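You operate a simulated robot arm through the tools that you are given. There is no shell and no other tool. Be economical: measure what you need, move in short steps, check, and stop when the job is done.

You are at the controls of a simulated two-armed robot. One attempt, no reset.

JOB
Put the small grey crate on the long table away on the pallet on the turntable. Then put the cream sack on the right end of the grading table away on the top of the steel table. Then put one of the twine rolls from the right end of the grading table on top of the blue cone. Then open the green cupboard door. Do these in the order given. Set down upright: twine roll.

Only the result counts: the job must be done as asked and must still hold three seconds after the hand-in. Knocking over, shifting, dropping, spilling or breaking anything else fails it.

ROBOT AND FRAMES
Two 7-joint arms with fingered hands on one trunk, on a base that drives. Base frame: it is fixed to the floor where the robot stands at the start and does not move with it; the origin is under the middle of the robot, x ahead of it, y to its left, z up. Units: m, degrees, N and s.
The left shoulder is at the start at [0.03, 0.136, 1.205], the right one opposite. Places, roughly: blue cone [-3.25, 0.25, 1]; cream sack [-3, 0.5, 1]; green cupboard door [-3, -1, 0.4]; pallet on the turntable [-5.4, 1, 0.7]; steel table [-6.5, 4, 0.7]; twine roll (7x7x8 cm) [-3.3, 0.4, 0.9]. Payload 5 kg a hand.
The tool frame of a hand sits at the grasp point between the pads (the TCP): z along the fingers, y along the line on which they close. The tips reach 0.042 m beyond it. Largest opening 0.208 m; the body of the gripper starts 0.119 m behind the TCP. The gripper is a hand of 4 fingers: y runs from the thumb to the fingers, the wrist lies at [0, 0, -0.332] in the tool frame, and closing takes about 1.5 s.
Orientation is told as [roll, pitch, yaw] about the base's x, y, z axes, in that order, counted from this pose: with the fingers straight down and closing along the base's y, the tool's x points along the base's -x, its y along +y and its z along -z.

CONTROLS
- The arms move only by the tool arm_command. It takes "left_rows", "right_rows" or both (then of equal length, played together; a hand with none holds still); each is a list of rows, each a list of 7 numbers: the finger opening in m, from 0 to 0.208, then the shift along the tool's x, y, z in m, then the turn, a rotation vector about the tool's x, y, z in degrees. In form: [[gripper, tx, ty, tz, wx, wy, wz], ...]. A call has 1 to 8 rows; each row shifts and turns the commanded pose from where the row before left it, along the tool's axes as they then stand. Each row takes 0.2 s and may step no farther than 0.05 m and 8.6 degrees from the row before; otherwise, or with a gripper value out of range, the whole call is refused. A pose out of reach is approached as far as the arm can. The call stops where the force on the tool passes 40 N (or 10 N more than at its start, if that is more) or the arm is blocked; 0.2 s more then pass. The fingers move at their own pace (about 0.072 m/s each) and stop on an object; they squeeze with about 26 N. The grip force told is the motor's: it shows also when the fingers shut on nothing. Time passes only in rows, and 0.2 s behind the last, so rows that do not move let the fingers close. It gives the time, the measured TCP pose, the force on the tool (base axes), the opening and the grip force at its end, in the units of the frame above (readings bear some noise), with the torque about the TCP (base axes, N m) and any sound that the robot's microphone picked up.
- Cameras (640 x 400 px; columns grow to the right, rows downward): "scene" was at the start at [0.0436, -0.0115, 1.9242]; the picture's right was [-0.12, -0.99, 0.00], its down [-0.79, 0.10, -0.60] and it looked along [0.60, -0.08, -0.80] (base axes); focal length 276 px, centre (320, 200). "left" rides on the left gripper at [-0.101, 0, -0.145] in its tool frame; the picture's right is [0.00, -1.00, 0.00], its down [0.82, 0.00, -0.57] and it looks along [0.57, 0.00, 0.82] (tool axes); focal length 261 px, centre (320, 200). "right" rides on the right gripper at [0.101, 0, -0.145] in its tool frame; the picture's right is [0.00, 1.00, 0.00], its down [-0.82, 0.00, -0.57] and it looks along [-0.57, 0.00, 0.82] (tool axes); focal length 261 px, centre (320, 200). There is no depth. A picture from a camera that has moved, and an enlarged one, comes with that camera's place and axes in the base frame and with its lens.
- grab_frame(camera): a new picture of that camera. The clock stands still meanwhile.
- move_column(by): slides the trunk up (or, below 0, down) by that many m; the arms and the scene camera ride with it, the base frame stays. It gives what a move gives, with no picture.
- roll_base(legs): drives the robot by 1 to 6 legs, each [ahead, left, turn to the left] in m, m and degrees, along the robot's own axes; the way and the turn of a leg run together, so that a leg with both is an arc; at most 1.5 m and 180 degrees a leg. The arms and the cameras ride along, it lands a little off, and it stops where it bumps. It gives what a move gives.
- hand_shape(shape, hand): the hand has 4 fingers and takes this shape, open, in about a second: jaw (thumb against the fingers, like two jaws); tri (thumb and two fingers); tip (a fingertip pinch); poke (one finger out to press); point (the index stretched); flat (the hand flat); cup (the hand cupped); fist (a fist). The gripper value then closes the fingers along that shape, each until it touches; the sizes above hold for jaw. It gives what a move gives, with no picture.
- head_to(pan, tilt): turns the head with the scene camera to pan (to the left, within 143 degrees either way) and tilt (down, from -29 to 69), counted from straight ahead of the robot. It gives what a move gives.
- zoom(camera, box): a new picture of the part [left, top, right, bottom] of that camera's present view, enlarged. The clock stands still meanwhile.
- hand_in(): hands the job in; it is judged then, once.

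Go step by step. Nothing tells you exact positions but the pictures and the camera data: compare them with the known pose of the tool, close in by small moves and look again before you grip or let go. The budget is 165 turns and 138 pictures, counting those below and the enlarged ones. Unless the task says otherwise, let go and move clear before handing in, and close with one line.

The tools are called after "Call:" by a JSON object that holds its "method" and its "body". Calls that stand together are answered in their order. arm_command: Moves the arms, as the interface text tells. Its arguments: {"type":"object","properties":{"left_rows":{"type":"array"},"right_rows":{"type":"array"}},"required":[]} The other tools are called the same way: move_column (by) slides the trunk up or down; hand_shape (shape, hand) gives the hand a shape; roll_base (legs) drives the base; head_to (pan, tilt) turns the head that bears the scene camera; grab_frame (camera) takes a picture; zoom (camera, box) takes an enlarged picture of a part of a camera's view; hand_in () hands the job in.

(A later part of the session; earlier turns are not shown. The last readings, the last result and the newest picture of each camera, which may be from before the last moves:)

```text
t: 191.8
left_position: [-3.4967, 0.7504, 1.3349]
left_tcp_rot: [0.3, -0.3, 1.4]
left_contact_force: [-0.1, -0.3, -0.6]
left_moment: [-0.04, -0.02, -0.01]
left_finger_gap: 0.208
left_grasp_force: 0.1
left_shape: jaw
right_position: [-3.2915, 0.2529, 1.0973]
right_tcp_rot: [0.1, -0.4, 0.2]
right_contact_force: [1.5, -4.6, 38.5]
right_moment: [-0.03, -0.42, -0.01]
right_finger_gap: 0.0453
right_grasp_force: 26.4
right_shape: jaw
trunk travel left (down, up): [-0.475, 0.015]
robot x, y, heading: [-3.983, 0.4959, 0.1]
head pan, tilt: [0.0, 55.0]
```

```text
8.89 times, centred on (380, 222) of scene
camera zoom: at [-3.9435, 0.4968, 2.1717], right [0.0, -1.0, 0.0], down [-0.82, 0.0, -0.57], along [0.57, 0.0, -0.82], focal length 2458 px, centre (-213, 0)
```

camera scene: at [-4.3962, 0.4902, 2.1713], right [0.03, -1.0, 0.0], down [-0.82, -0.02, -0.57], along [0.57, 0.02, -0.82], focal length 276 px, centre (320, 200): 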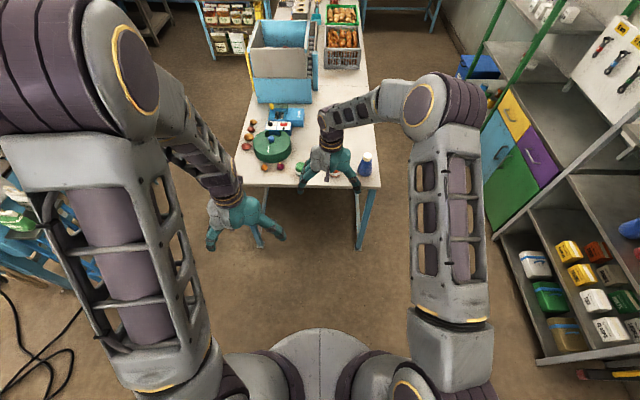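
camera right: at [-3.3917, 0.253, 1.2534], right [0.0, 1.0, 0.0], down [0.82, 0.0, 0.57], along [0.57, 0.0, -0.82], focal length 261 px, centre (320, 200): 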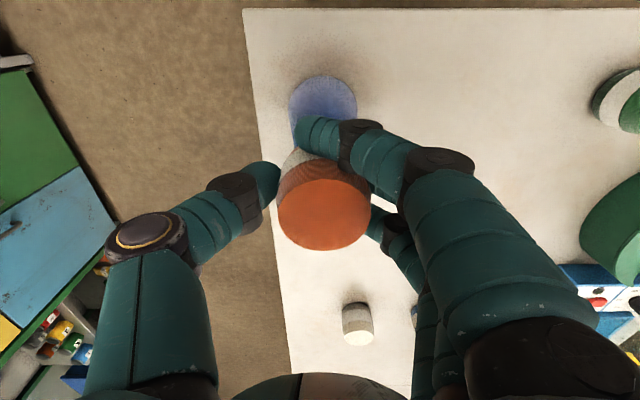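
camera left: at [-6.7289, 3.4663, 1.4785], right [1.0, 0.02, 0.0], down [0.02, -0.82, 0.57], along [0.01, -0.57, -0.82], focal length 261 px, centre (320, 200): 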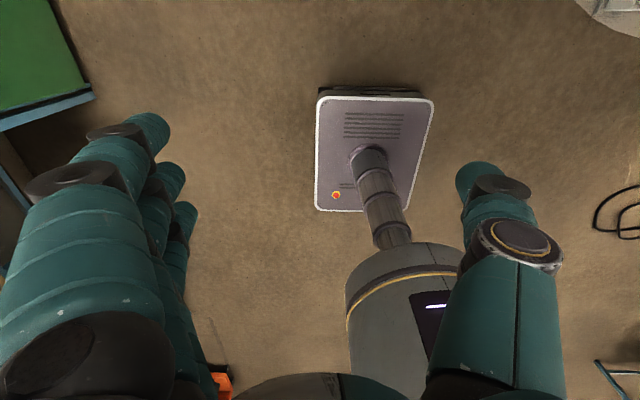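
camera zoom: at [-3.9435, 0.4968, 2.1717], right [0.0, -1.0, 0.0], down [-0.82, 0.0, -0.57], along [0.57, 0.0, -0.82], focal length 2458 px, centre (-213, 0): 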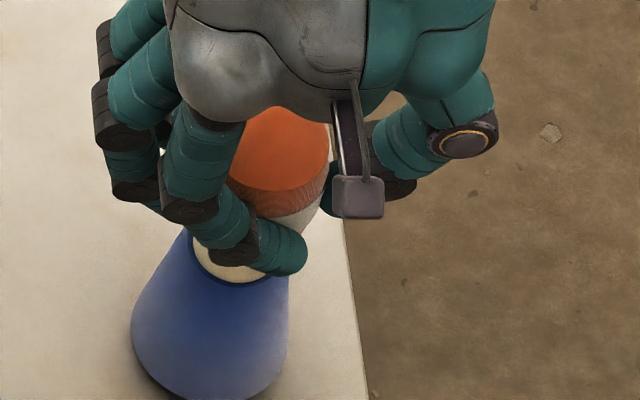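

Contact as predicted at TCP 1.097. I'll relieve the pressure slightly, then open slowly.

Call:
{"method": "arm_command", "body": {"right_rows": [[0.0, 0, 0, -0.002, 0, 0, 0], [0.0, 0, 0, 0, 0, 0, 0], [0.06, 0, 0, 0, 0, 0, 0], [0.08, 0, 0, 0, 0, 0, 0], [0.11, 0, 0, 0, 0, 0, 0], [0.14, 0, 0, 0, 0, 0, 0], [0.14, 0, 0, 0, 0, 0, 0]]}}

Call:
{"method": "grab_frame", "body": {"camera": "right"}}

Call:
{"method": "zoom", "body": {"camera": "scene", "box": [350, 200, 410, 245]}}

```text
t: 193.4
left_position: [-3.4936, 0.7496, 1.3351]
left_tcp_rot: [0.2, -0.3, 1.3]
left_contact_force: [-0.8, 0.7, -0.2]
left_moment: [0.01, -0.02, -0.03]
left_finger_gap: 0.2078
left_grasp_force: 0.0
left_shape: jaw
right_position: [-3.2905, 0.2523, 1.0968]
right_tcp_rot: [0.1, -0.1, 0.3]
right_contact_force: [-1.0, 0.3, 0.5]
right_moment: [-0.01, -0.01, 0.02]
right_finger_gap: 0.1397
right_grasp_force: 0.2
right_shape: jaw
trunk travel left (down, up): [-0.475, 0.015]
robot x, y, heading: [-3.9814, 0.4975, 0.2]
head pan, tilt: [0.0, 55.0]
```

```text
48 pictures are left
camera right: at [-3.3916, 0.2511, 1.2411], right [0.0, 1.0, 0.0], down [0.82, 0.0, 0.57], along [0.57, 0.0, -0.82], focal length 261 px, centre (320, 200)
```

right: 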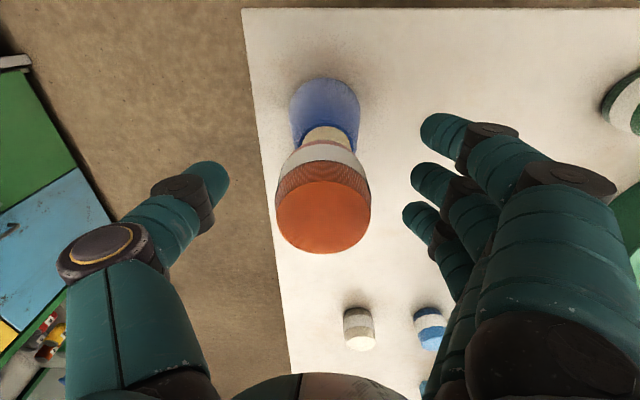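

```text
8.89 times, centred on (380, 222) of scene
camera zoom: at [-3.9403, 0.4961, 2.1713], right [0.0, -1.0, 0.0], down [-0.82, 0.0, -0.57], along [0.57, 0.0, -0.82], focal length 2458 px, centre (-213, 0)
```

zoom: 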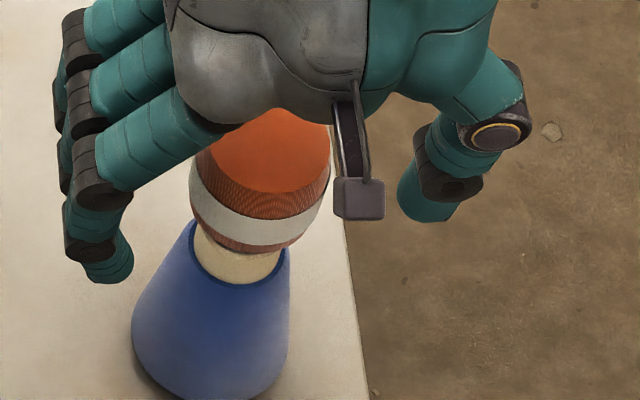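

The roll sits centred and upright on the cone. I'll retreat straight up.

Call:
{"method": "arm_command", "body": {"right_rows": [[0.14, 0, 0, -0.015, 0, 0, 0], [0.14, 0, 0, -0.03, 0, 0, 0], [0.14, 0, 0, -0.045, 0, 0, 0], [0.14, 0, 0, -0.045, 0, 0, 0], [0.14, 0, 0, -0.045, 0, 0, 0], [0.14, 0, 0, 0, 0, 0, 0]]}}

Call:
{"method": "head_to", "body": {"pan": -50, "tilt": 35}}

Call:
{"method": "grab_frame", "body": {"camera": "scene"}}

```text
t: 194.8
left_position: [-3.4945, 0.75, 1.3333]
left_tcp_rot: [0.2, -0.3, 1.3]
left_contact_force: [-0.1, -0.3, -0.9]
left_moment: [0.01, 0.03, -0.01]
left_finger_gap: 0.208
left_grasp_force: 0.2
left_shape: jaw
right_position: [-3.2892, 0.2515, 1.2731]
right_tcp_rot: [0.1, 0.1, 0.3]
right_contact_force: [-0.9, 0.5, -0.4]
right_moment: [-0.01, 0.05, 0.02]
right_finger_gap: 0.1398
right_grasp_force: 0.1
right_shape: jaw
trunk travel left (down, up): [-0.475, 0.015]
robot x, y, heading: [-3.9816, 0.4978, 0.2]
head pan, tilt: [0.0, 55.0]
```

```text
t: 196.0
left_position: [-3.4946, 0.7497, 1.3338]
left_tcp_rot: [0.2, -0.2, 1.3]
left_contact_force: [0.0, -0.4, 0.3]
left_moment: [0.03, 0.03, -0.05]
left_finger_gap: 0.208
left_grasp_force: 0.0
left_shape: jaw
right_position: [-3.2881, 0.2505, 1.2737]
right_tcp_rot: [0.1, 0.0, 0.3]
right_contact_force: [0.1, 0.5, -0.7]
right_moment: [0.03, 0.01, 0.0]
right_finger_gap: 0.1395
right_grasp_force: 0.0
right_shape: jaw
trunk travel left (down, up): [-0.475, 0.015]
robot x, y, heading: [-3.9813, 0.4999, 0.1]
head pan, tilt: [-50.0, 35.0]
```

```text
46 pictures are left
camera scene: at [-3.9547, 0.4285, 2.1995], right [-0.76, -0.64, 0.0], down [-0.37, 0.44, -0.82], along [0.53, -0.63, -0.57], focal length 276 px, centre (320, 200)
```

scene: 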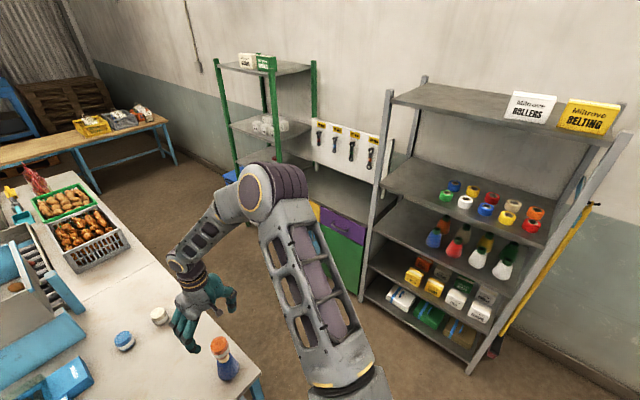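

The roll stays on the cone. The green door is under the purple drawer, at about (-3.1, -0.92, 0.47). I'll back away from the table, lower the trunk and tuck the hands.

Call:
{"method": "roll_base", "body": {"legs": [[-0.4, 0, 0]]}}

Call:
{"method": "move_column", "body": {"by": -0.25}}

Call:
{"method": "arm_command", "body": {"right_rows": [[0.1, 0.045, 0, -0.01, 0, 0, 0], [0.1, 0.045, 0, -0.01, 0, 0, 0], [0.1, 0.045, 0, -0.01, 0, 0, 0], [0.1, 0.045, 0, -0.01, 0, 0, 0], [0.1, 0.045, 0, -0.01, 0, 0, 0], [0.1, 0.045, 0, -0.01, 0, 0, 0]], "left_rows": [[0.1, 0.01, 0, 0, 0, 0, 0], [0.1, 0.01, 0, 0, 0, 0, 0], [0.1, 0.01, 0, 0, 0, 0, 0], [0.1, 0.01, 0, 0, 0, 0, 0], [0.1, 0.01, 0, 0, 0, 0, 0], [0.1, 0.01, 0, 0, 0, 0, 0]]}}

Call:
{"method": "head_to", "body": {"pan": -45, "tilt": 35}}

Call:
{"method": "grab_frame", "body": {"camera": "scene"}}

```text
t: 198.4
left_position: [-3.8872, 0.7515, 1.3333]
left_tcp_rot: [0.2, -0.3, 1.6]
left_contact_force: [0.8, -0.6, -0.4]
left_moment: [0.02, 0.0, -0.01]
left_finger_gap: 0.208
left_grasp_force: 0.1
left_shape: jaw
right_position: [-3.681, 0.2533, 1.2733]
right_tcp_rot: [0.1, -0.1, 0.5]
right_contact_force: [0.1, -0.3, 0.4]
right_moment: [0.01, 0.05, -0.02]
right_finger_gap: 0.1396
right_grasp_force: 0.0
right_shape: jaw
trunk travel left (down, up): [-0.475, 0.015]
robot x, y, heading: [-4.3748, 0.4963, 0.2]
head pan, tilt: [-50.0, 35.0]
```

```text
t: 201.0
left_position: [-3.8891, 0.7511, 1.0844]
left_tcp_rot: [0.2, -0.4, 1.6]
left_contact_force: [0.3, 0.6, 0.1]
left_moment: [0.0, -0.02, 0.0]
left_finger_gap: 0.2082
left_grasp_force: 0.2
left_shape: jaw
right_position: [-3.6817, 0.2531, 1.0232]
right_tcp_rot: [0.1, -0.1, 0.5]
right_contact_force: [0.2, -0.4, -0.5]
right_moment: [0.01, -0.01, 0.01]
right_finger_gap: 0.1393
right_grasp_force: 0.3
right_shape: jaw
trunk travel left (down, up): [-0.225, 0.265]
robot x, y, heading: [-4.3756, 0.4987, 0.3]
head pan, tilt: [-50.0, 35.0]
```

```text
t: 202.4
left_position: [-3.95, 0.7498, 1.0853]
left_tcp_rot: [0.1, -0.4, 1.6]
left_contact_force: [-1.1, -0.7, 0.6]
left_moment: [0.01, -0.13, 0.03]
left_finger_gap: 0.101
left_grasp_force: 0.1
left_shape: jaw
right_position: [-3.9585, 0.2529, 1.0821]
right_tcp_rot: [0.2, -0.2, 0.4]
right_contact_force: [-2.0, 1.0, -0.6]
right_moment: [-0.02, -0.25, 0.01]
right_finger_gap: 0.1009
right_grasp_force: 0.1
right_shape: jaw
trunk travel left (down, up): [-0.225, 0.265]
robot x, y, heading: [-4.3725, 0.4962, 0.6]
head pan, tilt: [-50.0, 35.0]
```

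```text
t: 203.1
left_position: [-3.9473, 0.7499, 1.0852]
left_tcp_rot: [0.2, -0.2, 1.6]
left_contact_force: [0.8, 0.2, 0.2]
left_moment: [-0.03, 0.09, 0.03]
left_finger_gap: 0.1011
left_grasp_force: 0.0
left_shape: jaw
right_position: [-3.9558, 0.2526, 1.0809]
right_tcp_rot: [0.1, 0.0, 0.5]
right_contact_force: [-0.5, 0.1, -0.4]
right_moment: [0.0, 0.07, -0.02]
right_finger_gap: 0.1009
right_grasp_force: 0.1
right_shape: jaw
trunk travel left (down, up): [-0.225, 0.265]
robot x, y, heading: [-4.3744, 0.5008, 0.5]
head pan, tilt: [-45.0, 35.0]
```

```text
45 pictures are left
camera scene: at [-4.3414, 0.4327, 1.9495], right [-0.7, -0.71, 0.0], down [-0.41, 0.4, -0.82], along [0.58, -0.58, -0.57], focal length 276 px, centre (320, 200)
```

scene: 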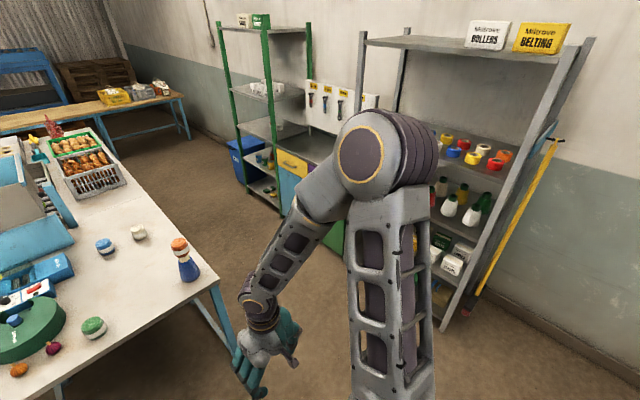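

Call:
{"method": "roll_base", "body": {"legs": [[0, 0, -90], [0.65, 0, 0], [0, 0.55, 0]]}}

Call:
{"method": "head_to", "body": {"pan": 40, "tilt": 40}}

Call:
{"method": "grab_frame", "body": {"camera": "scene"}}

```text
t: 213.4
left_position: [-3.578, -0.6175, 1.0844]
left_tcp_rot: [0.2, -0.3, -90.0]
left_contact_force: [0.1, -0.3, 0.1]
left_moment: [-0.01, 0.04, -0.03]
left_finger_gap: 0.101
left_grasp_force: 0.1
left_shape: jaw
right_position: [-4.0745, -0.5977, 1.0789]
right_tcp_rot: [0.0, 0.0, -91.1]
right_contact_force: [0.9, 0.3, -0.1]
right_moment: [0.0, 0.02, -0.02]
right_finger_gap: 0.1007
right_grasp_force: 0.0
right_shape: jaw
trunk travel left (down, up): [-0.225, 0.265]
robot x, y, heading: [-3.8194, -0.1873, -91.3]
head pan, tilt: [-45.0, 35.0]
```

```text
t: 215.0
left_position: [-3.5781, -0.6178, 1.0847]
left_tcp_rot: [0.2, -0.3, -89.9]
left_contact_force: [0.4, -0.4, -0.1]
left_moment: [-0.02, -0.03, 0.02]
left_finger_gap: 0.1012
left_grasp_force: 0.2
left_shape: jaw
right_position: [-4.0745, -0.5977, 1.0785]
right_tcp_rot: [0.1, -0.1, -91.0]
right_contact_force: [-0.4, 0.0, 0.1]
right_moment: [0.01, 0.01, -0.02]
right_finger_gap: 0.1009
right_grasp_force: 0.1
right_shape: jaw
trunk travel left (down, up): [-0.225, 0.265]
robot x, y, heading: [-3.8203, -0.1826, -91.0]
head pan, tilt: [40.0, 40.0]
```

```text
44 pictures are left
camera scene: at [-3.7668, -0.2236, 1.942], right [-0.78, -0.63, 0.0], down [-0.4, 0.5, -0.77], along [0.48, -0.6, -0.64], focal length 276 px, centre (320, 200)
```

scene: 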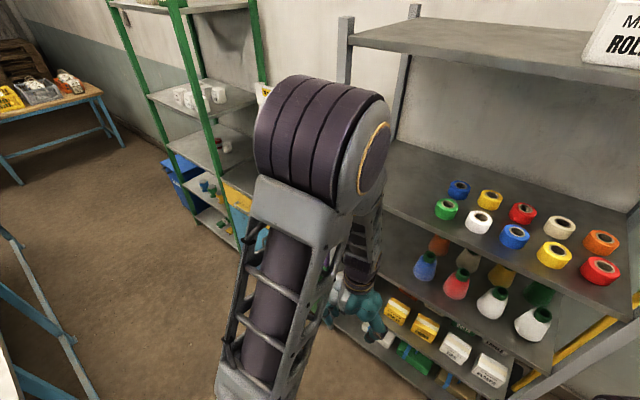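

Call:
{"method": "roll_base", "body": {"legs": [[0, 0.3, 1], [0, 0.35, 0]]}}

Call:
{"method": "head_to", "body": {"pan": 0, "tilt": 55}}

Call:
{"method": "grab_frame", "body": {"camera": "scene"}}

Call:
{"method": "grab_frame", "body": {"camera": "right"}}

```text
t: 218.9
left_position: [-2.9247, -0.6165, 1.084]
left_tcp_rot: [0.2, -0.2, -88.7]
left_contact_force: [0.8, -0.2, 0.1]
left_moment: [-0.02, 0.08, 0.0]
left_finger_gap: 0.1007
left_grasp_force: 0.1
left_shape: jaw
right_position: [-3.4197, -0.6068, 1.0795]
right_tcp_rot: [0.0, -0.1, -89.8]
right_contact_force: [0.6, 0.0, 0.1]
right_moment: [0.0, 0.09, 0.0]
right_finger_gap: 0.1009
right_grasp_force: 0.2
right_shape: jaw
trunk travel left (down, up): [-0.225, 0.265]
robot x, y, heading: [-3.1716, -0.1876, -90.0]
head pan, tilt: [40.0, 40.0]
```

```text
t: 220.0
left_position: [-2.9249, -0.6181, 1.0846]
left_tcp_rot: [0.2, -0.3, -88.7]
left_contact_force: [-0.6, 0.2, -0.1]
left_moment: [0.02, 0.02, 0.05]
left_finger_gap: 0.1011
left_grasp_force: 0.2
left_shape: jaw
right_position: [-3.4207, -0.6058, 1.0805]
right_tcp_rot: [0.1, -0.2, -89.8]
right_contact_force: [-0.1, 0.4, -2.0]
right_moment: [-0.03, 0.01, -0.01]
right_finger_gap: 0.101
right_grasp_force: 0.0
right_shape: jaw
trunk travel left (down, up): [-0.225, 0.265]
robot x, y, heading: [-3.172, -0.1883, -89.9]
head pan, tilt: [0.0, 55.0]
```

```text
43 pictures are left
camera scene: at [-3.175, -0.2339, 1.9213], right [-1.0, 0.0, 0.0], down [0.0, 0.82, -0.57], along [0.0, -0.57, -0.82], focal length 276 px, centre (320, 200)
```

scene: 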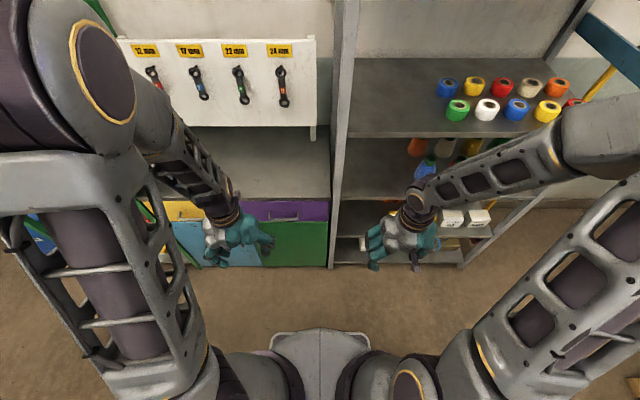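

```text
42 pictures are left
camera right: at [-3.4214, -0.5061, 1.2245], right [1.0, 0.0, 0.0], down [0.0, -0.82, 0.57], along [0.0, -0.57, -0.82], focal length 261 px, centre (320, 200)
```

right: 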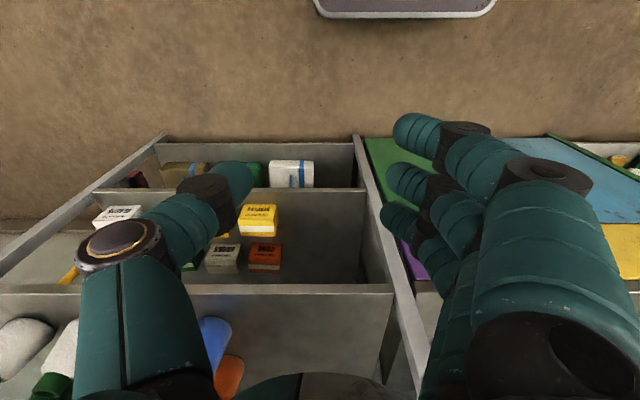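

Call:
{"method": "zoom", "body": {"camera": "scene", "box": [150, 180, 350, 280]}}

```text
3.20 times, centred on (250, 230) of scene
camera zoom: at [-3.175, -0.2339, 1.9213], right [-1.0, 0.0, 0.0], down [0.0, 0.82, -0.57], along [0.0, -0.57, -0.82], focal length 885 px, centre (544, 104)
```

zoom: 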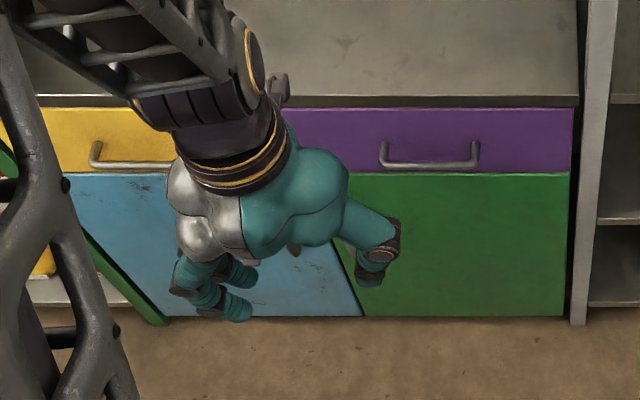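

The left hand hides part of the green door. I'll move it aside to see the handle.

Call:
{"method": "arm_command", "body": {"left_rows": [[0.1, 0, 0.045, -0.01, 0, 0, 0], [0.1, 0, 0.045, -0.01, 0, 0, 0], [0.1, 0, 0.045, -0.01, 0, 0, 0], [0.1, 0, 0.045, -0.01, 0, 0, 0], [0.1, 0, 0.03, 0, 0, 0, 0]]}}

Call:
{"method": "zoom", "body": {"camera": "scene", "box": [150, 180, 350, 280]}}

```text
t: 221.2
left_position: [-2.7141, -0.6144, 1.1236]
left_tcp_rot: [0.2, -0.2, -88.8]
left_contact_force: [0.8, 0.4, -0.3]
left_moment: [0.0, 0.05, 0.02]
left_finger_gap: 0.1006
left_grasp_force: 0.1
left_shape: jaw
right_position: [-3.4212, -0.6062, 1.0798]
right_tcp_rot: [0.0, -0.1, -89.7]
right_contact_force: [0.2, -1.2, -0.2]
right_moment: [0.02, 0.03, 0.01]
right_finger_gap: 0.101
right_grasp_force: 0.0
right_shape: jaw
trunk travel left (down, up): [-0.225, 0.265]
robot x, y, heading: [-3.1741, -0.1889, -90.0]
head pan, tilt: [0.0, 55.0]
```

```text
3.20 times, centred on (250, 230) of scene
camera zoom: at [-3.1746, -0.2345, 1.9213], right [-1.0, 0.0, 0.0], down [0.0, 0.82, -0.57], along [0.0, -0.57, -0.82], focal length 885 px, centre (544, 104)
```

zoom: 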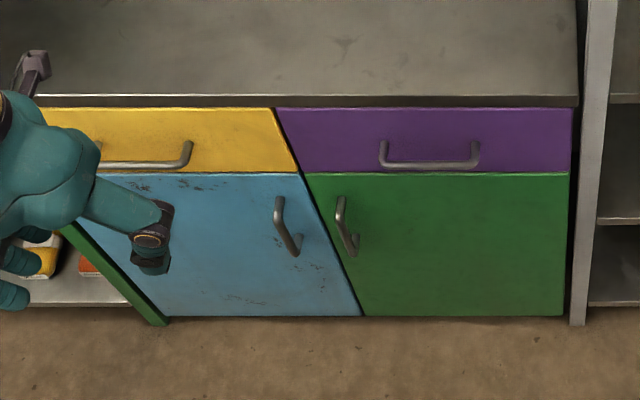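

The green door's vertical handle is near its left edge at about (-2.84, -0.925), z 0.47–0.655, with the hinge on the right at x ≈ -3.22. I'll shift left, lower the trunk, and pitch the left hand forward.

Call:
{"method": "arm_command", "body": {"right_rows": [[0.1, 0.01, 0, -0.045, 0, 0, 0], [0.1, 0.01, 0, -0.045, 0, 0, 0], [0.1, 0.01, 0, -0.045, 0, 0, 0], [0.1, 0.01, 0, -0.045, 0, 0, 0], [0.1, 0.01, 0, -0.045, 0, 0, 0]], "left_rows": [[0.1, 0.02, -0.02, 0, 0, 0, 0], [0.1, 0.02, -0.02, 0, 0, 0, 0], [0.1, 0.02, -0.02, 0, 0, 0, 0], [0.1, 0.02, -0.02, 0, 0, 0, 0], [0.1, 0, 0, 0, 0, 0, 0]]}}

Call:
{"method": "roll_base", "body": {"legs": [[0, 0.22, 0]]}}

Call:
{"method": "move_column", "body": {"by": -0.2}}

Call:
{"method": "arm_command", "body": {"left_rows": [[0.1, 0, 0, 0, 0, -8.5, 0], [0.1, 0, 0, 0, 0, -8.5, 0], [0.1, 0, 0, 0, 0, -8.5, 0], [0.1, 0, 0, 0, 0, -8.5, 0], [0.1, 0, 0, 0, 0, -8.5, 0], [0.1, 0, 0, 0, 0, -8.5, 0], [0.1, 0, 0, 0, 0, -8.5, 0], [0.1, 0, 0, 0, 0, 0, 0]]}}

Call:
{"method": "grab_frame", "body": {"camera": "scene"}}

Call:
{"method": "grab_frame", "body": {"camera": "left"}}

```text
t: 222.4
left_position: [-2.795, -0.5341, 1.1225]
left_tcp_rot: [0.2, -0.3, -88.7]
left_contact_force: [0.1, 1.0, -0.5]
left_moment: [-0.04, 0.06, -0.02]
left_finger_gap: 0.1007
left_grasp_force: 0.1
left_shape: jaw
right_position: [-3.4185, -0.5579, 1.3043]
right_tcp_rot: [0.0, 0.1, -89.8]
right_contact_force: [-0.4, 0.5, -0.4]
right_moment: [-0.05, 0.07, 0.03]
right_finger_gap: 0.1011
right_grasp_force: 0.0
right_shape: jaw
trunk travel left (down, up): [-0.225, 0.265]
robot x, y, heading: [-3.1741, -0.1886, -89.9]
head pan, tilt: [0.0, 55.0]
```

```text
t: 224.1
left_position: [-2.568, -0.5313, 1.1237]
left_tcp_rot: [0.2, -0.3, -88.7]
left_contact_force: [1.0, 0.0, -0.9]
left_moment: [0.01, 0.06, -0.02]
left_finger_gap: 0.1006
left_grasp_force: 0.1
left_shape: jaw
right_position: [-3.194, -0.5594, 1.3037]
right_tcp_rot: [0.0, -0.1, -89.4]
right_contact_force: [0.8, 0.1, -0.2]
right_moment: [0.0, 0.09, -0.02]
right_finger_gap: 0.1007
right_grasp_force: 0.0
right_shape: jaw
trunk travel left (down, up): [-0.225, 0.265]
robot x, y, heading: [-2.9478, -0.1881, -89.5]
head pan, tilt: [0.0, 55.0]
```

```text
t: 226.3
left_position: [-2.5701, -0.5308, 0.9231]
left_tcp_rot: [0.2, -0.4, -88.5]
left_contact_force: [0.3, 0.1, -1.2]
left_moment: [-0.01, 0.01, -0.02]
left_finger_gap: 0.1001
left_grasp_force: 0.0
left_shape: jaw
right_position: [-3.193, -0.5582, 1.1053]
right_tcp_rot: [0.1, -0.1, -89.5]
right_contact_force: [0.1, -0.5, 0.2]
right_moment: [0.02, 0.03, 0.01]
right_finger_gap: 0.1009
right_grasp_force: 0.1
right_shape: jaw
trunk travel left (down, up): [-0.025, 0.465]
robot x, y, heading: [-2.9462, -0.189, -89.5]
head pan, tilt: [0.0, 55.0]
```

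```text
t: 228.1
left_position: [-2.4624, -0.6402, 0.9497]
left_tcp_rot: [-2.7, -46.6, -87.7]
left_contact_force: [-1.0, -1.3, -0.3]
left_moment: [0.07, -0.08, 0.09]
left_finger_gap: 0.1001
left_grasp_force: 0.1
left_shape: jaw
left hand out of reach, approached as far as the arm can: row 1, 2, 3, 4, 5, 6, 7
right_position: [-3.195, -0.5595, 1.104]
right_tcp_rot: [0.0, -0.1, -89.6]
right_contact_force: [-1.3, -1.0, -0.4]
right_moment: [0.07, -0.16, -0.02]
right_finger_gap: 0.1004
right_grasp_force: 0.0
right_shape: jaw
trunk travel left (down, up): [-0.025, 0.465]
robot x, y, heading: [-2.9551, -0.185, -89.3]
head pan, tilt: [0.0, 55.0]
```

```text
39 pictures are left
camera scene: at [-2.9527, -0.2338, 1.7213], right [-1.0, 0.0, 0.0], down [0.0, 0.82, -0.57], along [0.0, -0.57, -0.82], focal length 276 px, centre (320, 200)
```

scene: 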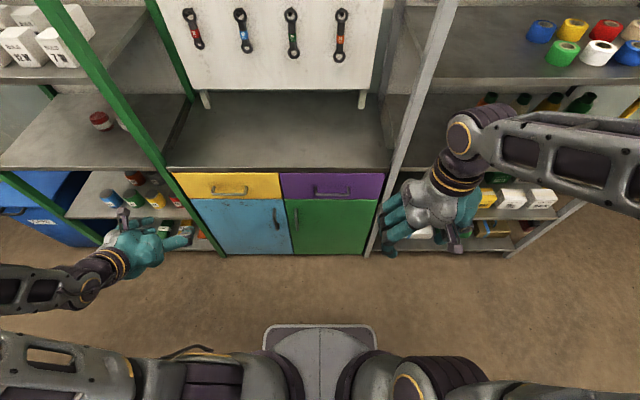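

```text
38 pictures are left
camera left: at [-2.4577, -0.6065, 1.1227], right [-1.0, -0.01, 0.04], down [-0.02, 0.98, -0.2], along [-0.03, -0.2, -0.98], focal length 261 px, centre (320, 200)
```

left: 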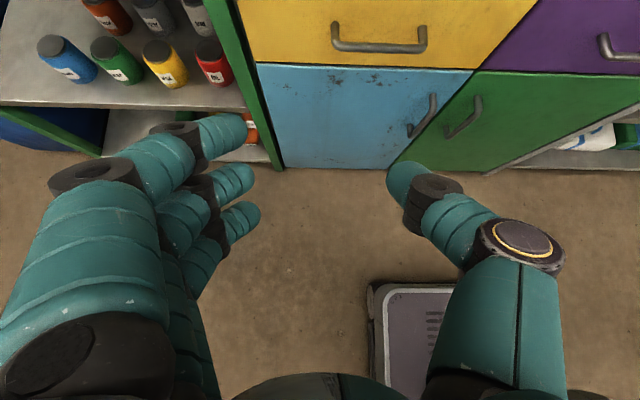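

Call:
{"method": "zoom", "body": {"camera": "scene", "box": [240, 160, 400, 260]}}

```text
4.00 times, centred on (320, 210) of scene
camera zoom: at [-2.9527, -0.2338, 1.7213], right [-1.0, 0.0, 0.0], down [0.0, 0.82, -0.57], along [0.0, -0.57, -0.82], focal length 1106 px, centre (320, 160)
```

zoom: 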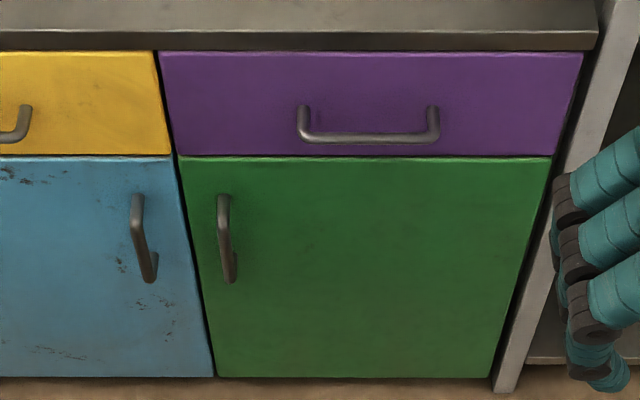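

The handle bar is at x ≈ -2.837, y ≈ -0.915, z 0.51–0.66. I'll bring the left hand to a pre-grasp pose in front of it.

Call:
{"method": "arm_command", "body": {"left_rows": [[0.1, 0.0144, -0.0267, 0.0352, 0, 0, 0], [0.1, 0.0144, -0.0267, 0.0352, 0, 0, 0], [0.1, 0.0144, -0.0267, 0.0352, 0, 0, 0], [0.1, 0.0144, -0.0267, 0.0352, 0, 0, 0], [0.1, 0.0144, -0.0267, 0.0352, 0, 0, 0], [0.1, 0.0144, -0.0267, 0.0352, 0, 0, 0], [0.1, 0.0144, -0.0267, 0.0352, 0, 0, 0], [0.1, 0, 0, 0, 0, 0, 0]]}}

Call:
{"method": "grab_frame", "body": {"camera": "left"}}

Call:
{"method": "grab_frame", "body": {"camera": "scene"}}

```text
t: 229.9
left_position: [-2.5723, -0.7109, 0.7052]
left_tcp_rot: [-4.0, -48.5, -87.4]
left_contact_force: [0.4, 0.4, 1.1]
left_moment: [-0.01, -0.02, 0.04]
left_finger_gap: 0.1001
left_grasp_force: 0.1
left_shape: jaw
left hand out of reach, approached as far as the arm can: row 1, 2, 4, 5, 6, 7
right_position: [-3.194, -0.5585, 1.104]
right_tcp_rot: [0.1, -0.2, -89.5]
right_contact_force: [-1.0, 1.0, -0.4]
right_moment: [-0.04, -0.05, 0.03]
right_finger_gap: 0.1009
right_grasp_force: 0.1
right_shape: jaw
trunk travel left (down, up): [-0.025, 0.465]
robot x, y, heading: [-2.9513, -0.187, -89.7]
head pan, tilt: [0.0, 55.0]
```

```text
36 pictures are left
camera left: at [-2.5645, -0.6697, 0.8757], right [-1.0, 0.0, 0.05], down [-0.01, 0.97, -0.23], along [-0.05, -0.24, -0.97], focal length 261 px, centre (320, 200)
```

left: 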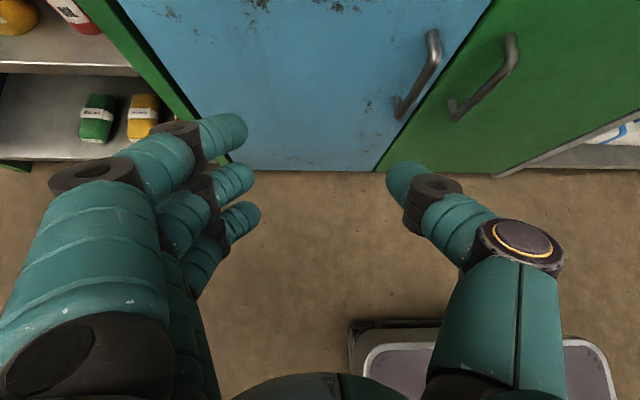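

```text
35 pictures are left
camera scene: at [-2.9511, -0.2328, 1.7215], right [-1.0, 0.0, 0.0], down [0.0, 0.82, -0.57], along [0.0, -0.57, -0.82], focal length 276 px, centre (320, 200)
```

scene: 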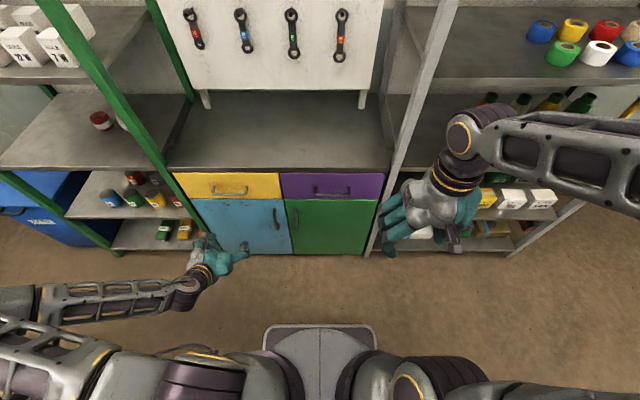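

The wrist limits the pitch to about 47°, which is still fine for gripping the vertical bar. I'll relax the commanded pitch and let the hand come to position.

Call:
{"method": "arm_command", "body": {"left_rows": [[0.1, 0, 0, 0, 0, 8.5, 0], [0.1, 0, 0, 0, 0, 8.5, 0], [0.1, 0, 0, 0, 0, 0, 0], [0.1, 0, 0, 0, 0, 0, 0]]}}

Call:
{"method": "grab_frame", "body": {"camera": "left"}}

```text
t: 230.9
left_position: [-2.5734, -0.7113, 0.7031]
left_tcp_rot: [-4.0, -48.4, -87.3]
left_contact_force: [-0.7, 0.1, -0.2]
left_moment: [0.03, -0.03, 0.02]
left_finger_gap: 0.0998
left_grasp_force: 0.2
left_shape: jaw
left hand out of reach, approached as far as the arm can: row 1, 2
right_position: [-3.1936, -0.5588, 1.1035]
right_tcp_rot: [0.0, -0.1, -89.5]
right_contact_force: [1.1, -0.5, -0.1]
right_moment: [-0.01, 0.0, -0.02]
right_finger_gap: 0.1011
right_grasp_force: 0.1
right_shape: jaw
trunk travel left (down, up): [-0.025, 0.465]
robot x, y, heading: [-2.9487, -0.1899, -89.6]
head pan, tilt: [0.0, 55.0]
```

```text
34 pictures are left
camera left: at [-2.5637, -0.6699, 0.8754], right [-1.0, 0.0, 0.05], down [-0.01, 0.97, -0.23], along [-0.05, -0.23, -0.97], focal length 261 px, centre (320, 200)
```

left: 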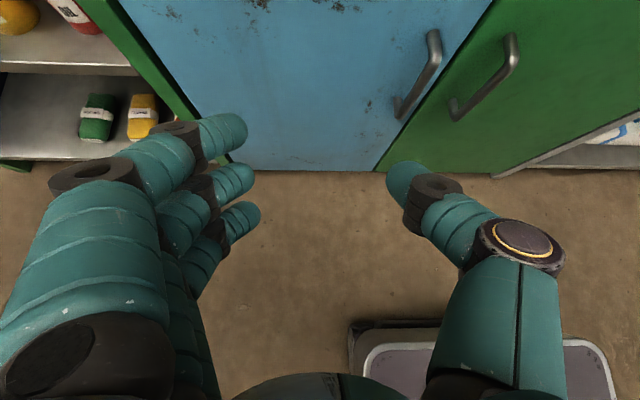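

Call:
{"method": "arm_command", "body": {"left_rows": [[0.1, 0.02, 0, 0.018, 0, 0, 0], [0.1, 0.02, 0, 0.018, 0, 0, 0], [0.1, 0, 0, 0, 0, 0, 0]]}}

```text
t: 231.7
left_position: [-2.5751, -0.7077, 0.6519]
left_tcp_rot: [-4.0, -48.3, -87.4]
left_contact_force: [-0.1, -0.6, 0.3]
left_moment: [-0.04, -0.01, 0.01]
left_finger_gap: 0.1003
left_grasp_force: 0.1
left_shape: jaw
right_position: [-3.194, -0.5589, 1.1053]
right_tcp_rot: [0.1, -0.1, -89.4]
right_contact_force: [0.5, 0.3, 0.0]
right_moment: [0.0, 0.0, 0.02]
right_finger_gap: 0.1005
right_grasp_force: 0.1
right_shape: jaw
trunk travel left (down, up): [-0.025, 0.465]
robot x, y, heading: [-2.9489, -0.1893, -89.8]
head pan, tilt: [0.0, 55.0]
```

The hand responds relative to its present pose. I'll try stepping sideways towards the handle.

Call:
{"method": "arm_command", "body": {"left_rows": [[0.1, 0, -0.04, 0, 0, 0, 0], [0.1, 0, -0.04, 0, 0, 0, 0], [0.1, 0, -0.04, 0, 0, 0, 0], [0.1, 0, -0.04, 0, 0, 0, 0], [0.1, 0, 0, 0, 0, 0, 0]]}}

```text
t: 232.9
left_position: [-2.6135, -0.7067, 0.6532]
left_tcp_rot: [-4.2, -48.7, -87.4]
left_contact_force: [-0.2, -0.3, -0.2]
left_moment: [0.0, 0.01, 0.0]
left_finger_gap: 0.1001
left_grasp_force: 0.1
left_shape: jaw
left hand out of reach, approached as far as the arm can: row 2, 3, 4
right_position: [-3.1936, -0.5583, 1.1027]
right_tcp_rot: [0.1, -0.1, -89.5]
right_contact_force: [0.7, -0.9, -0.4]
right_moment: [-0.01, -0.02, 0.01]
right_finger_gap: 0.1009
right_grasp_force: 0.1
right_shape: jaw
trunk travel left (down, up): [-0.025, 0.465]
robot x, y, heading: [-2.9512, -0.1894, -89.9]
head pan, tilt: [0.0, 55.0]
```

That's the arm's limit, so I'll shift the base right instead to line the hand up with the handle.

Call:
{"method": "roll_base", "body": {"legs": [[0, -0.222, 0]]}}

Call:
{"method": "grab_frame", "body": {"camera": "left"}}

Call:
{"method": "zoom", "body": {"camera": "scene", "box": [150, 150, 350, 280]}}

```text
t: 234.6
left_position: [-2.8418, -0.7076, 0.654]
left_tcp_rot: [-4.1, -48.8, -87.4]
left_contact_force: [-0.6, 0.4, 0.3]
left_moment: [0.02, -0.09, 0.07]
left_finger_gap: 0.1002
left_grasp_force: 0.1
left_shape: jaw
right_position: [-3.4222, -0.5603, 1.1032]
right_tcp_rot: [0.1, -0.1, -89.7]
right_contact_force: [-0.8, -0.8, 0.2]
right_moment: [-0.02, -0.2, 0.01]
right_finger_gap: 0.1007
right_grasp_force: 0.1
right_shape: jaw
trunk travel left (down, up): [-0.025, 0.465]
robot x, y, heading: [-3.1748, -0.1912, -89.7]
head pan, tilt: [0.0, 55.0]
```

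```text
33 pictures are left
camera left: at [-2.8327, -0.6664, 0.8251], right [-1.0, 0.01, 0.05], down [-0.01, 0.97, -0.24], along [-0.05, -0.24, -0.97], focal length 261 px, centre (320, 200)
```

left: 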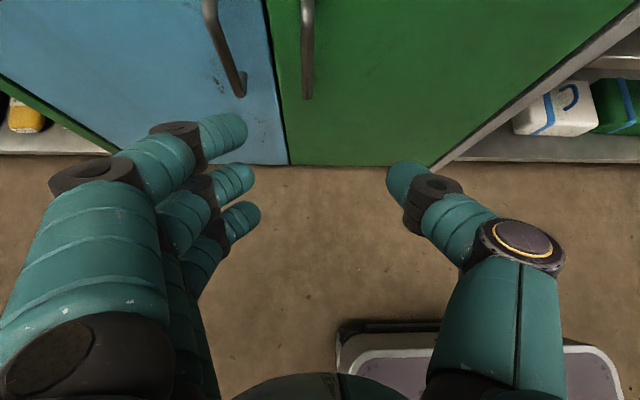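

```text
3.08 times, centred on (250, 215) of scene
camera zoom: at [-3.1798, -0.2343, 1.7213], right [-1.0, 0.0, 0.0], down [0.0, 0.82, -0.57], along [0.0, -0.57, -0.82], focal length 851 px, centre (535, 154)
```

zoom: 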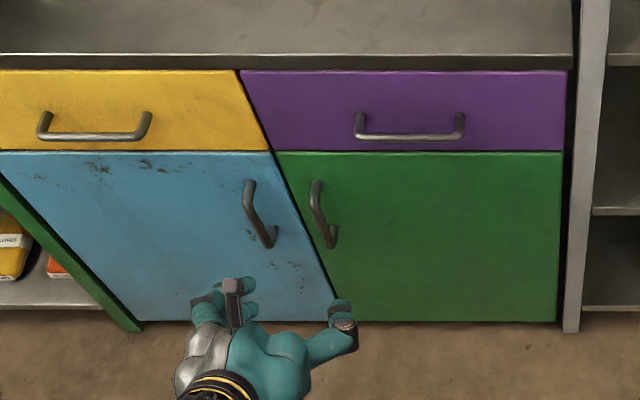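

The bar is at x ≈ -2.831. I'll advance the hand part-way with the fingers narrowed to 0.08 m.

Call:
{"method": "arm_command", "body": {"left_rows": [[0.08, -0.02, 0.005, 0.036, 0, 0, 0], [0.08, -0.02, 0.005, 0.036, 0, 0, 0], [0.08, -0.02, 0, 0.036, 0, 0, 0], [0.08, 0, 0, 0, 0, 0, 0]]}}

Call:
{"method": "grab_frame", "body": {"camera": "left"}}

Call:
{"method": "zoom", "body": {"camera": "scene", "box": [190, 160, 310, 260]}}

```text
t: 235.6
left_position: [-2.811, -0.809, 0.6105]
left_tcp_rot: [-5.2, -50.2, -87.1]
left_contact_force: [0.7, -0.3, 0.3]
left_moment: [0.02, -0.05, 0.0]
left_finger_gap: 0.0806
left_grasp_force: 0.0
left_shape: jaw
left hand out of reach, approached as far as the arm can: row 1, 2, 3
right_position: [-3.4212, -0.5587, 1.1046]
right_tcp_rot: [0.1, -0.1, -89.5]
right_contact_force: [0.1, 1.3, -0.1]
right_moment: [-0.04, 0.0, -0.04]
right_finger_gap: 0.1012
right_grasp_force: 0.1
right_shape: jaw
trunk travel left (down, up): [-0.025, 0.465]
robot x, y, heading: [-3.1776, -0.1907, -90.0]
head pan, tilt: [0.0, 55.0]
```

```text
31 pictures are left
camera left: at [-2.7999, -0.7623, 0.7806], right [-1.0, 0.02, 0.06], down [0.0, 0.96, -0.26], along [-0.06, -0.26, -0.96], focal length 261 px, centre (320, 200)
```

left: 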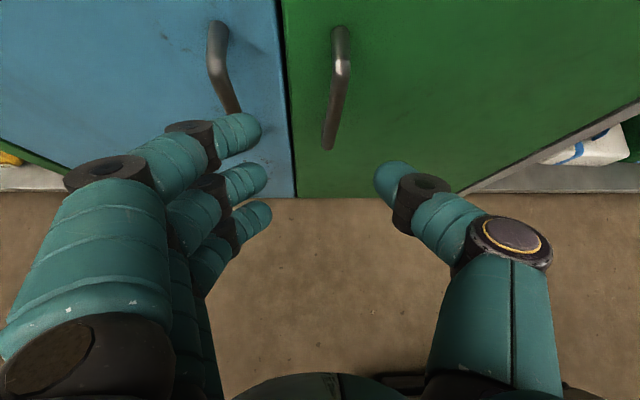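

```text
4.00 times, centred on (250, 210) of scene
camera zoom: at [-3.1778, -0.2338, 1.7214], right [-1.0, 0.0, 0.0], down [0.0, 0.82, -0.57], along [0.0, -0.57, -0.82], focal length 1106 px, centre (600, 160)
```

zoom: 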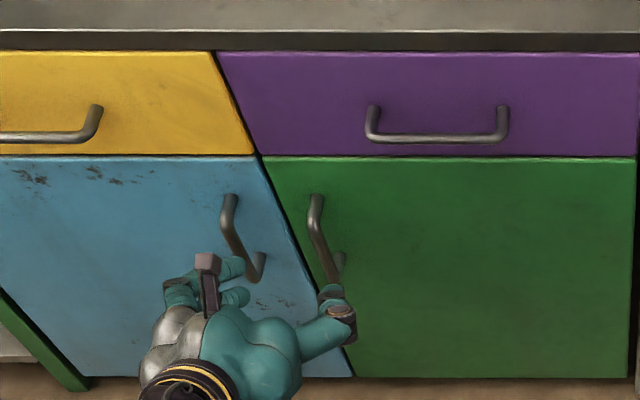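

The hand drifted to x = -2.811. I'll use the base: right 2 cm and ahead 7 cm.

Call:
{"method": "roll_base", "body": {"legs": [[0.07, -0.02, 0]]}}

Call:
{"method": "grab_frame", "body": {"camera": "left"}}

Call:
{"method": "zoom", "body": {"camera": "scene", "box": [190, 140, 310, 240]}}

```text
t: 236.6
left_position: [-2.8296, -0.8806, 0.6106]
left_tcp_rot: [-5.1, -50.0, -87.1]
left_contact_force: [0.4, -0.6, 0.2]
left_moment: [0.0, -0.03, 0.02]
left_finger_gap: 0.0806
left_grasp_force: 0.0
left_shape: jaw
right_position: [-3.4394, -0.6346, 1.1045]
right_tcp_rot: [0.1, -0.1, -89.5]
right_contact_force: [-0.7, -2.1, -0.5]
right_moment: [0.21, -0.06, 0.03]
right_finger_gap: 0.1007
right_grasp_force: 0.1
right_shape: jaw
trunk travel left (down, up): [-0.025, 0.465]
robot x, y, heading: [-3.1959, -0.2617, -89.7]
head pan, tilt: [0.0, 55.0]
```

```text
29 pictures are left
camera left: at [-2.8183, -0.8348, 0.78], right [-1.0, 0.01, 0.06], down [0.0, 0.96, -0.26], along [-0.06, -0.26, -0.96], focal length 261 px, centre (320, 200)
```

left: 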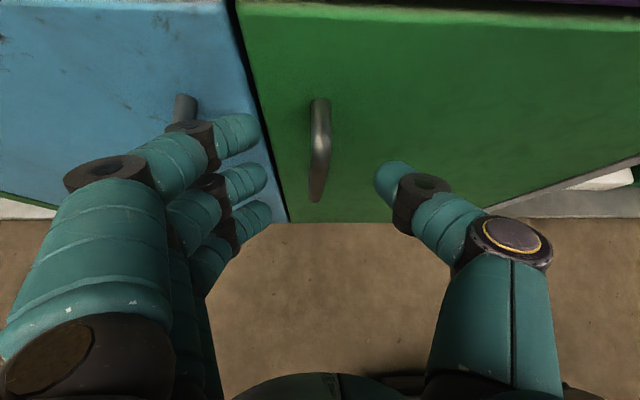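

```text
4.00 times, centred on (250, 190) of scene
camera zoom: at [-3.1973, -0.3087, 1.7212], right [-1.0, -0.01, 0.0], down [0.0, 0.82, -0.57], along [0.0, -0.57, -0.82], focal length 1106 px, centre (600, 240)
```

zoom: 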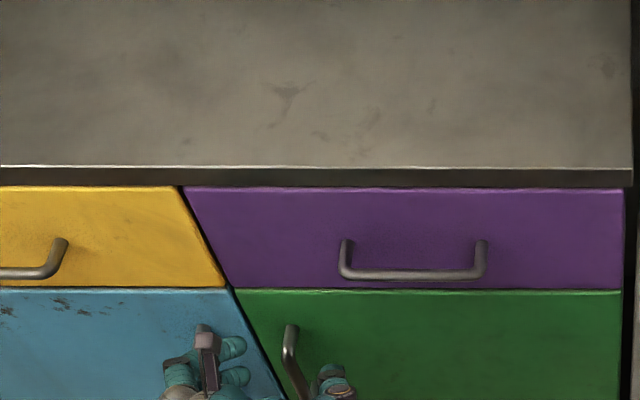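

The bar is centred, but the top finger is close to the blue door's handle. I'll narrow the opening before moving further in.

Call:
{"method": "arm_command", "body": {"left_rows": [[0.045, 0, 0, 0, 0, 0, 0], [0.045, 0, 0, 0, 0, 0, 0], [0.045, 0, 0, 0, 0, 0, 0]]}}

Call:
{"method": "grab_frame", "body": {"camera": "left"}}

```text
t: 237.4
left_position: [-2.8292, -0.8806, 0.61]
left_tcp_rot: [-5.1, -50.1, -87.1]
left_contact_force: [0.2, -0.1, 0.3]
left_moment: [-0.01, -0.02, -0.01]
left_finger_gap: 0.0457
left_grasp_force: 0.1
left_shape: jaw
right_position: [-3.4397, -0.6328, 1.1046]
right_tcp_rot: [0.1, -0.2, -89.5]
right_contact_force: [0.5, -0.1, -0.1]
right_moment: [-0.01, -0.03, -0.01]
right_finger_gap: 0.1006
right_grasp_force: 0.0
right_shape: jaw
trunk travel left (down, up): [-0.025, 0.465]
robot x, y, heading: [-3.1988, -0.259, -90.0]
head pan, tilt: [0.0, 55.0]
```

```text
27 pictures are left
camera left: at [-2.8181, -0.8339, 0.7807], right [-1.0, 0.01, 0.06], down [0.0, 0.96, -0.26], along [-0.06, -0.26, -0.96], focal length 261 px, centre (320, 200)
```

left: 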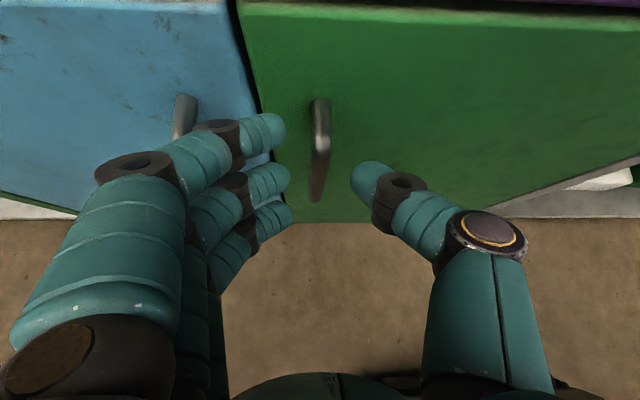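

Clear now. I'll move forward 2.8 cm and close on the bar.

Call:
{"method": "roll_base", "body": {"legs": [[0.028, 0, 0]]}}

Call:
{"method": "arm_command", "body": {"left_rows": [[0.0, 0, 0, 0, 0, 0, 0], [0.0, 0, 0, 0, 0, 0, 0], [0.0, 0, 0, 0, 0, 0, 0], [0.0, 0, 0, 0, 0, 0, 0], [0.0, 0, 0, 0, 0, 0, 0]]}}

Call:
{"method": "grab_frame", "body": {"camera": "left"}}

```text
t: 238.4
left_position: [-2.8252, -0.9015, 0.6062]
left_tcp_rot: [-5.2, -49.5, -86.5]
left_contact_force: [-0.6, 5.7, 2.0]
left_moment: [-0.13, -0.02, 0.14]
left_finger_gap: 0.0452
left_grasp_force: 0.0
left_shape: jaw
right_position: [-3.4382, -0.6616, 1.1035]
right_tcp_rot: [0.2, 0.0, -89.3]
right_contact_force: [0.2, -0.8, 0.1]
right_moment: [0.06, 0.0, -0.01]
right_finger_gap: 0.1008
right_grasp_force: 0.0
right_shape: jaw
trunk travel left (down, up): [-0.025, 0.465]
robot x, y, heading: [-3.1943, -0.2923, -89.5]
head pan, tilt: [0.0, 55.0]
stopped in leg 1: the force on the tool passed its limit (the readings are from after the stop); the commanded pose is now the measured one
```

```text
t: 239.6
left_position: [-2.827, -0.9018, 0.6074]
left_tcp_rot: [-5.3, -49.5, -86.5]
left_contact_force: [-10.3, 5.6, -3.8]
left_moment: [0.18, 0.07, -0.22]
left_finger_gap: 0.0121
left_grasp_force: 26.1
left_shape: jaw
right_position: [-3.4394, -0.6613, 1.1035]
right_tcp_rot: [0.0, -0.1, -89.3]
right_contact_force: [0.0, 0.0, -0.3]
right_moment: [0.0, 0.05, -0.02]
right_finger_gap: 0.1011
right_grasp_force: 0.0
right_shape: jaw
trunk travel left (down, up): [-0.025, 0.465]
robot x, y, heading: [-3.1937, -0.2923, -89.5]
head pan, tilt: [0.0, 55.0]
```

```text
26 pictures are left
camera left: at [-2.8151, -0.8576, 0.7768], right [-1.0, 0.01, 0.06], down [-0.01, 0.97, -0.25], along [-0.06, -0.25, -0.96], focal length 261 px, centre (320, 200)
```

left: 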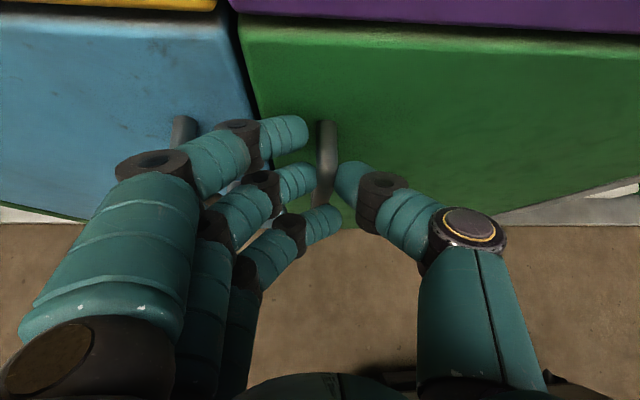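

The bar is gripped (gap 0.012 m). I'll pull by backing the base gently.

Call:
{"method": "roll_base", "body": {"legs": [[-0.06, 0, 0]]}}

Call:
{"method": "grab_frame", "body": {"camera": "left"}}

```text
t: 240.6
left_position: [-2.8291, -0.8405, 0.6103]
left_tcp_rot: [-5.5, -49.7, -86.6]
left_contact_force: [-34.2, -10.1, 2.4]
left_moment: [-0.37, 0.6, -0.49]
left_finger_gap: 0.0126
left_grasp_force: 25.8
left_shape: jaw
right_position: [-3.4412, -0.5992, 1.1046]
right_tcp_rot: [0.2, -0.1, -89.4]
right_contact_force: [0.7, 0.6, 0.1]
right_moment: [-0.13, 0.01, -0.02]
right_finger_gap: 0.1006
right_grasp_force: 0.1
right_shape: jaw
trunk travel left (down, up): [-0.025, 0.465]
robot x, y, heading: [-3.1947, -0.2311, -89.5]
head pan, tilt: [0.0, 55.0]
```

```text
25 pictures are left
camera left: at [-2.8175, -0.7961, 0.7784], right [-1.0, 0.01, 0.06], down [-0.01, 0.97, -0.26], along [-0.06, -0.26, -0.96], focal length 261 px, centre (320, 200)
```

left: 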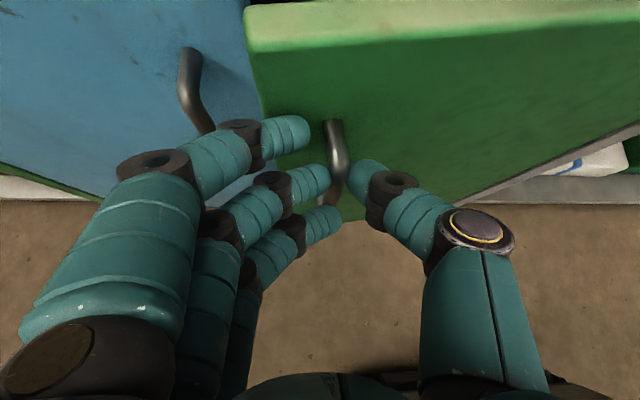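

The door is moving. I'll follow the arc: back and to the right.

Call:
{"method": "roll_base", "body": {"legs": [[-0.03, -0.02, 0], [-0.03, -0.012, 0]]}}

Call:
{"method": "arm_command", "body": {"left_rows": [[0.0, 0.012, -0.006, -0.014, 0, 0, 0], [0.0, 0.012, -0.007, -0.014, 0, 0, 0], [0.0, 0.012, -0.008, -0.014, 0, 0, 0], [0.0, 0, 0, 0, 0, 0, 0]]}}

Call:
{"method": "grab_frame", "body": {"camera": "left"}}

```text
t: 241.9
left_position: [-2.8615, -0.7779, 0.6094]
left_tcp_rot: [-5.4, -49.7, -86.6]
left_contact_force: [-0.6, 1.6, 0.0]
left_moment: [0.0, -0.04, 0.08]
left_finger_gap: 0.0081
left_grasp_force: 26.1
left_shape: jaw
right_position: [-3.472, -0.538, 1.1042]
right_tcp_rot: [0.1, -0.3, -89.3]
right_contact_force: [-0.6, 1.0, -1.0]
right_moment: [-0.26, -0.12, 0.0]
right_finger_gap: 0.1006
right_grasp_force: 0.0
right_shape: jaw
trunk travel left (down, up): [-0.025, 0.465]
robot x, y, heading: [-3.2291, -0.1712, -89.7]
head pan, tilt: [0.0, 55.0]
```

```text
t: 242.9
left_position: [-2.8814, -0.7233, 0.6079]
left_tcp_rot: [-5.4, -49.5, -86.4]
left_contact_force: [0.6, 0.2, 0.7]
left_moment: [0.01, 0.0, -0.03]
left_finger_gap: 0.0079
left_grasp_force: 26.0
left_shape: jaw
right_position: [-3.4708, -0.5395, 1.1031]
right_tcp_rot: [0.1, 0.0, -89.4]
right_contact_force: [0.1, 0.5, 0.5]
right_moment: [-0.01, 0.01, 0.0]
right_finger_gap: 0.1009
right_grasp_force: 0.1
right_shape: jaw
trunk travel left (down, up): [-0.025, 0.465]
robot x, y, heading: [-3.229, -0.1697, -90.0]
head pan, tilt: [0.0, 55.0]
```

```text
24 pictures are left
camera left: at [-2.8697, -0.6806, 0.7774], right [-1.0, 0.01, 0.07], down [-0.01, 0.97, -0.25], along [-0.07, -0.25, -0.96], focal length 261 px, centre (320, 200)
```

left: 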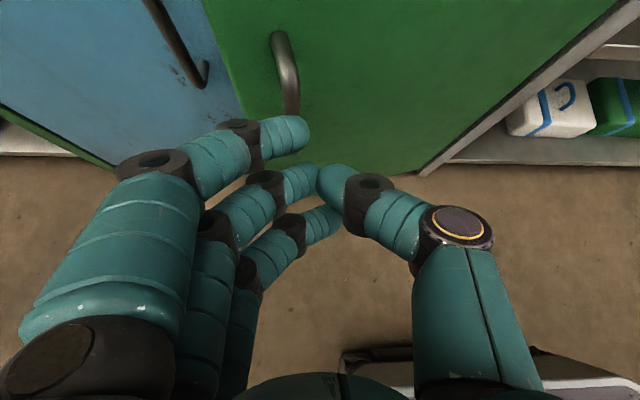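

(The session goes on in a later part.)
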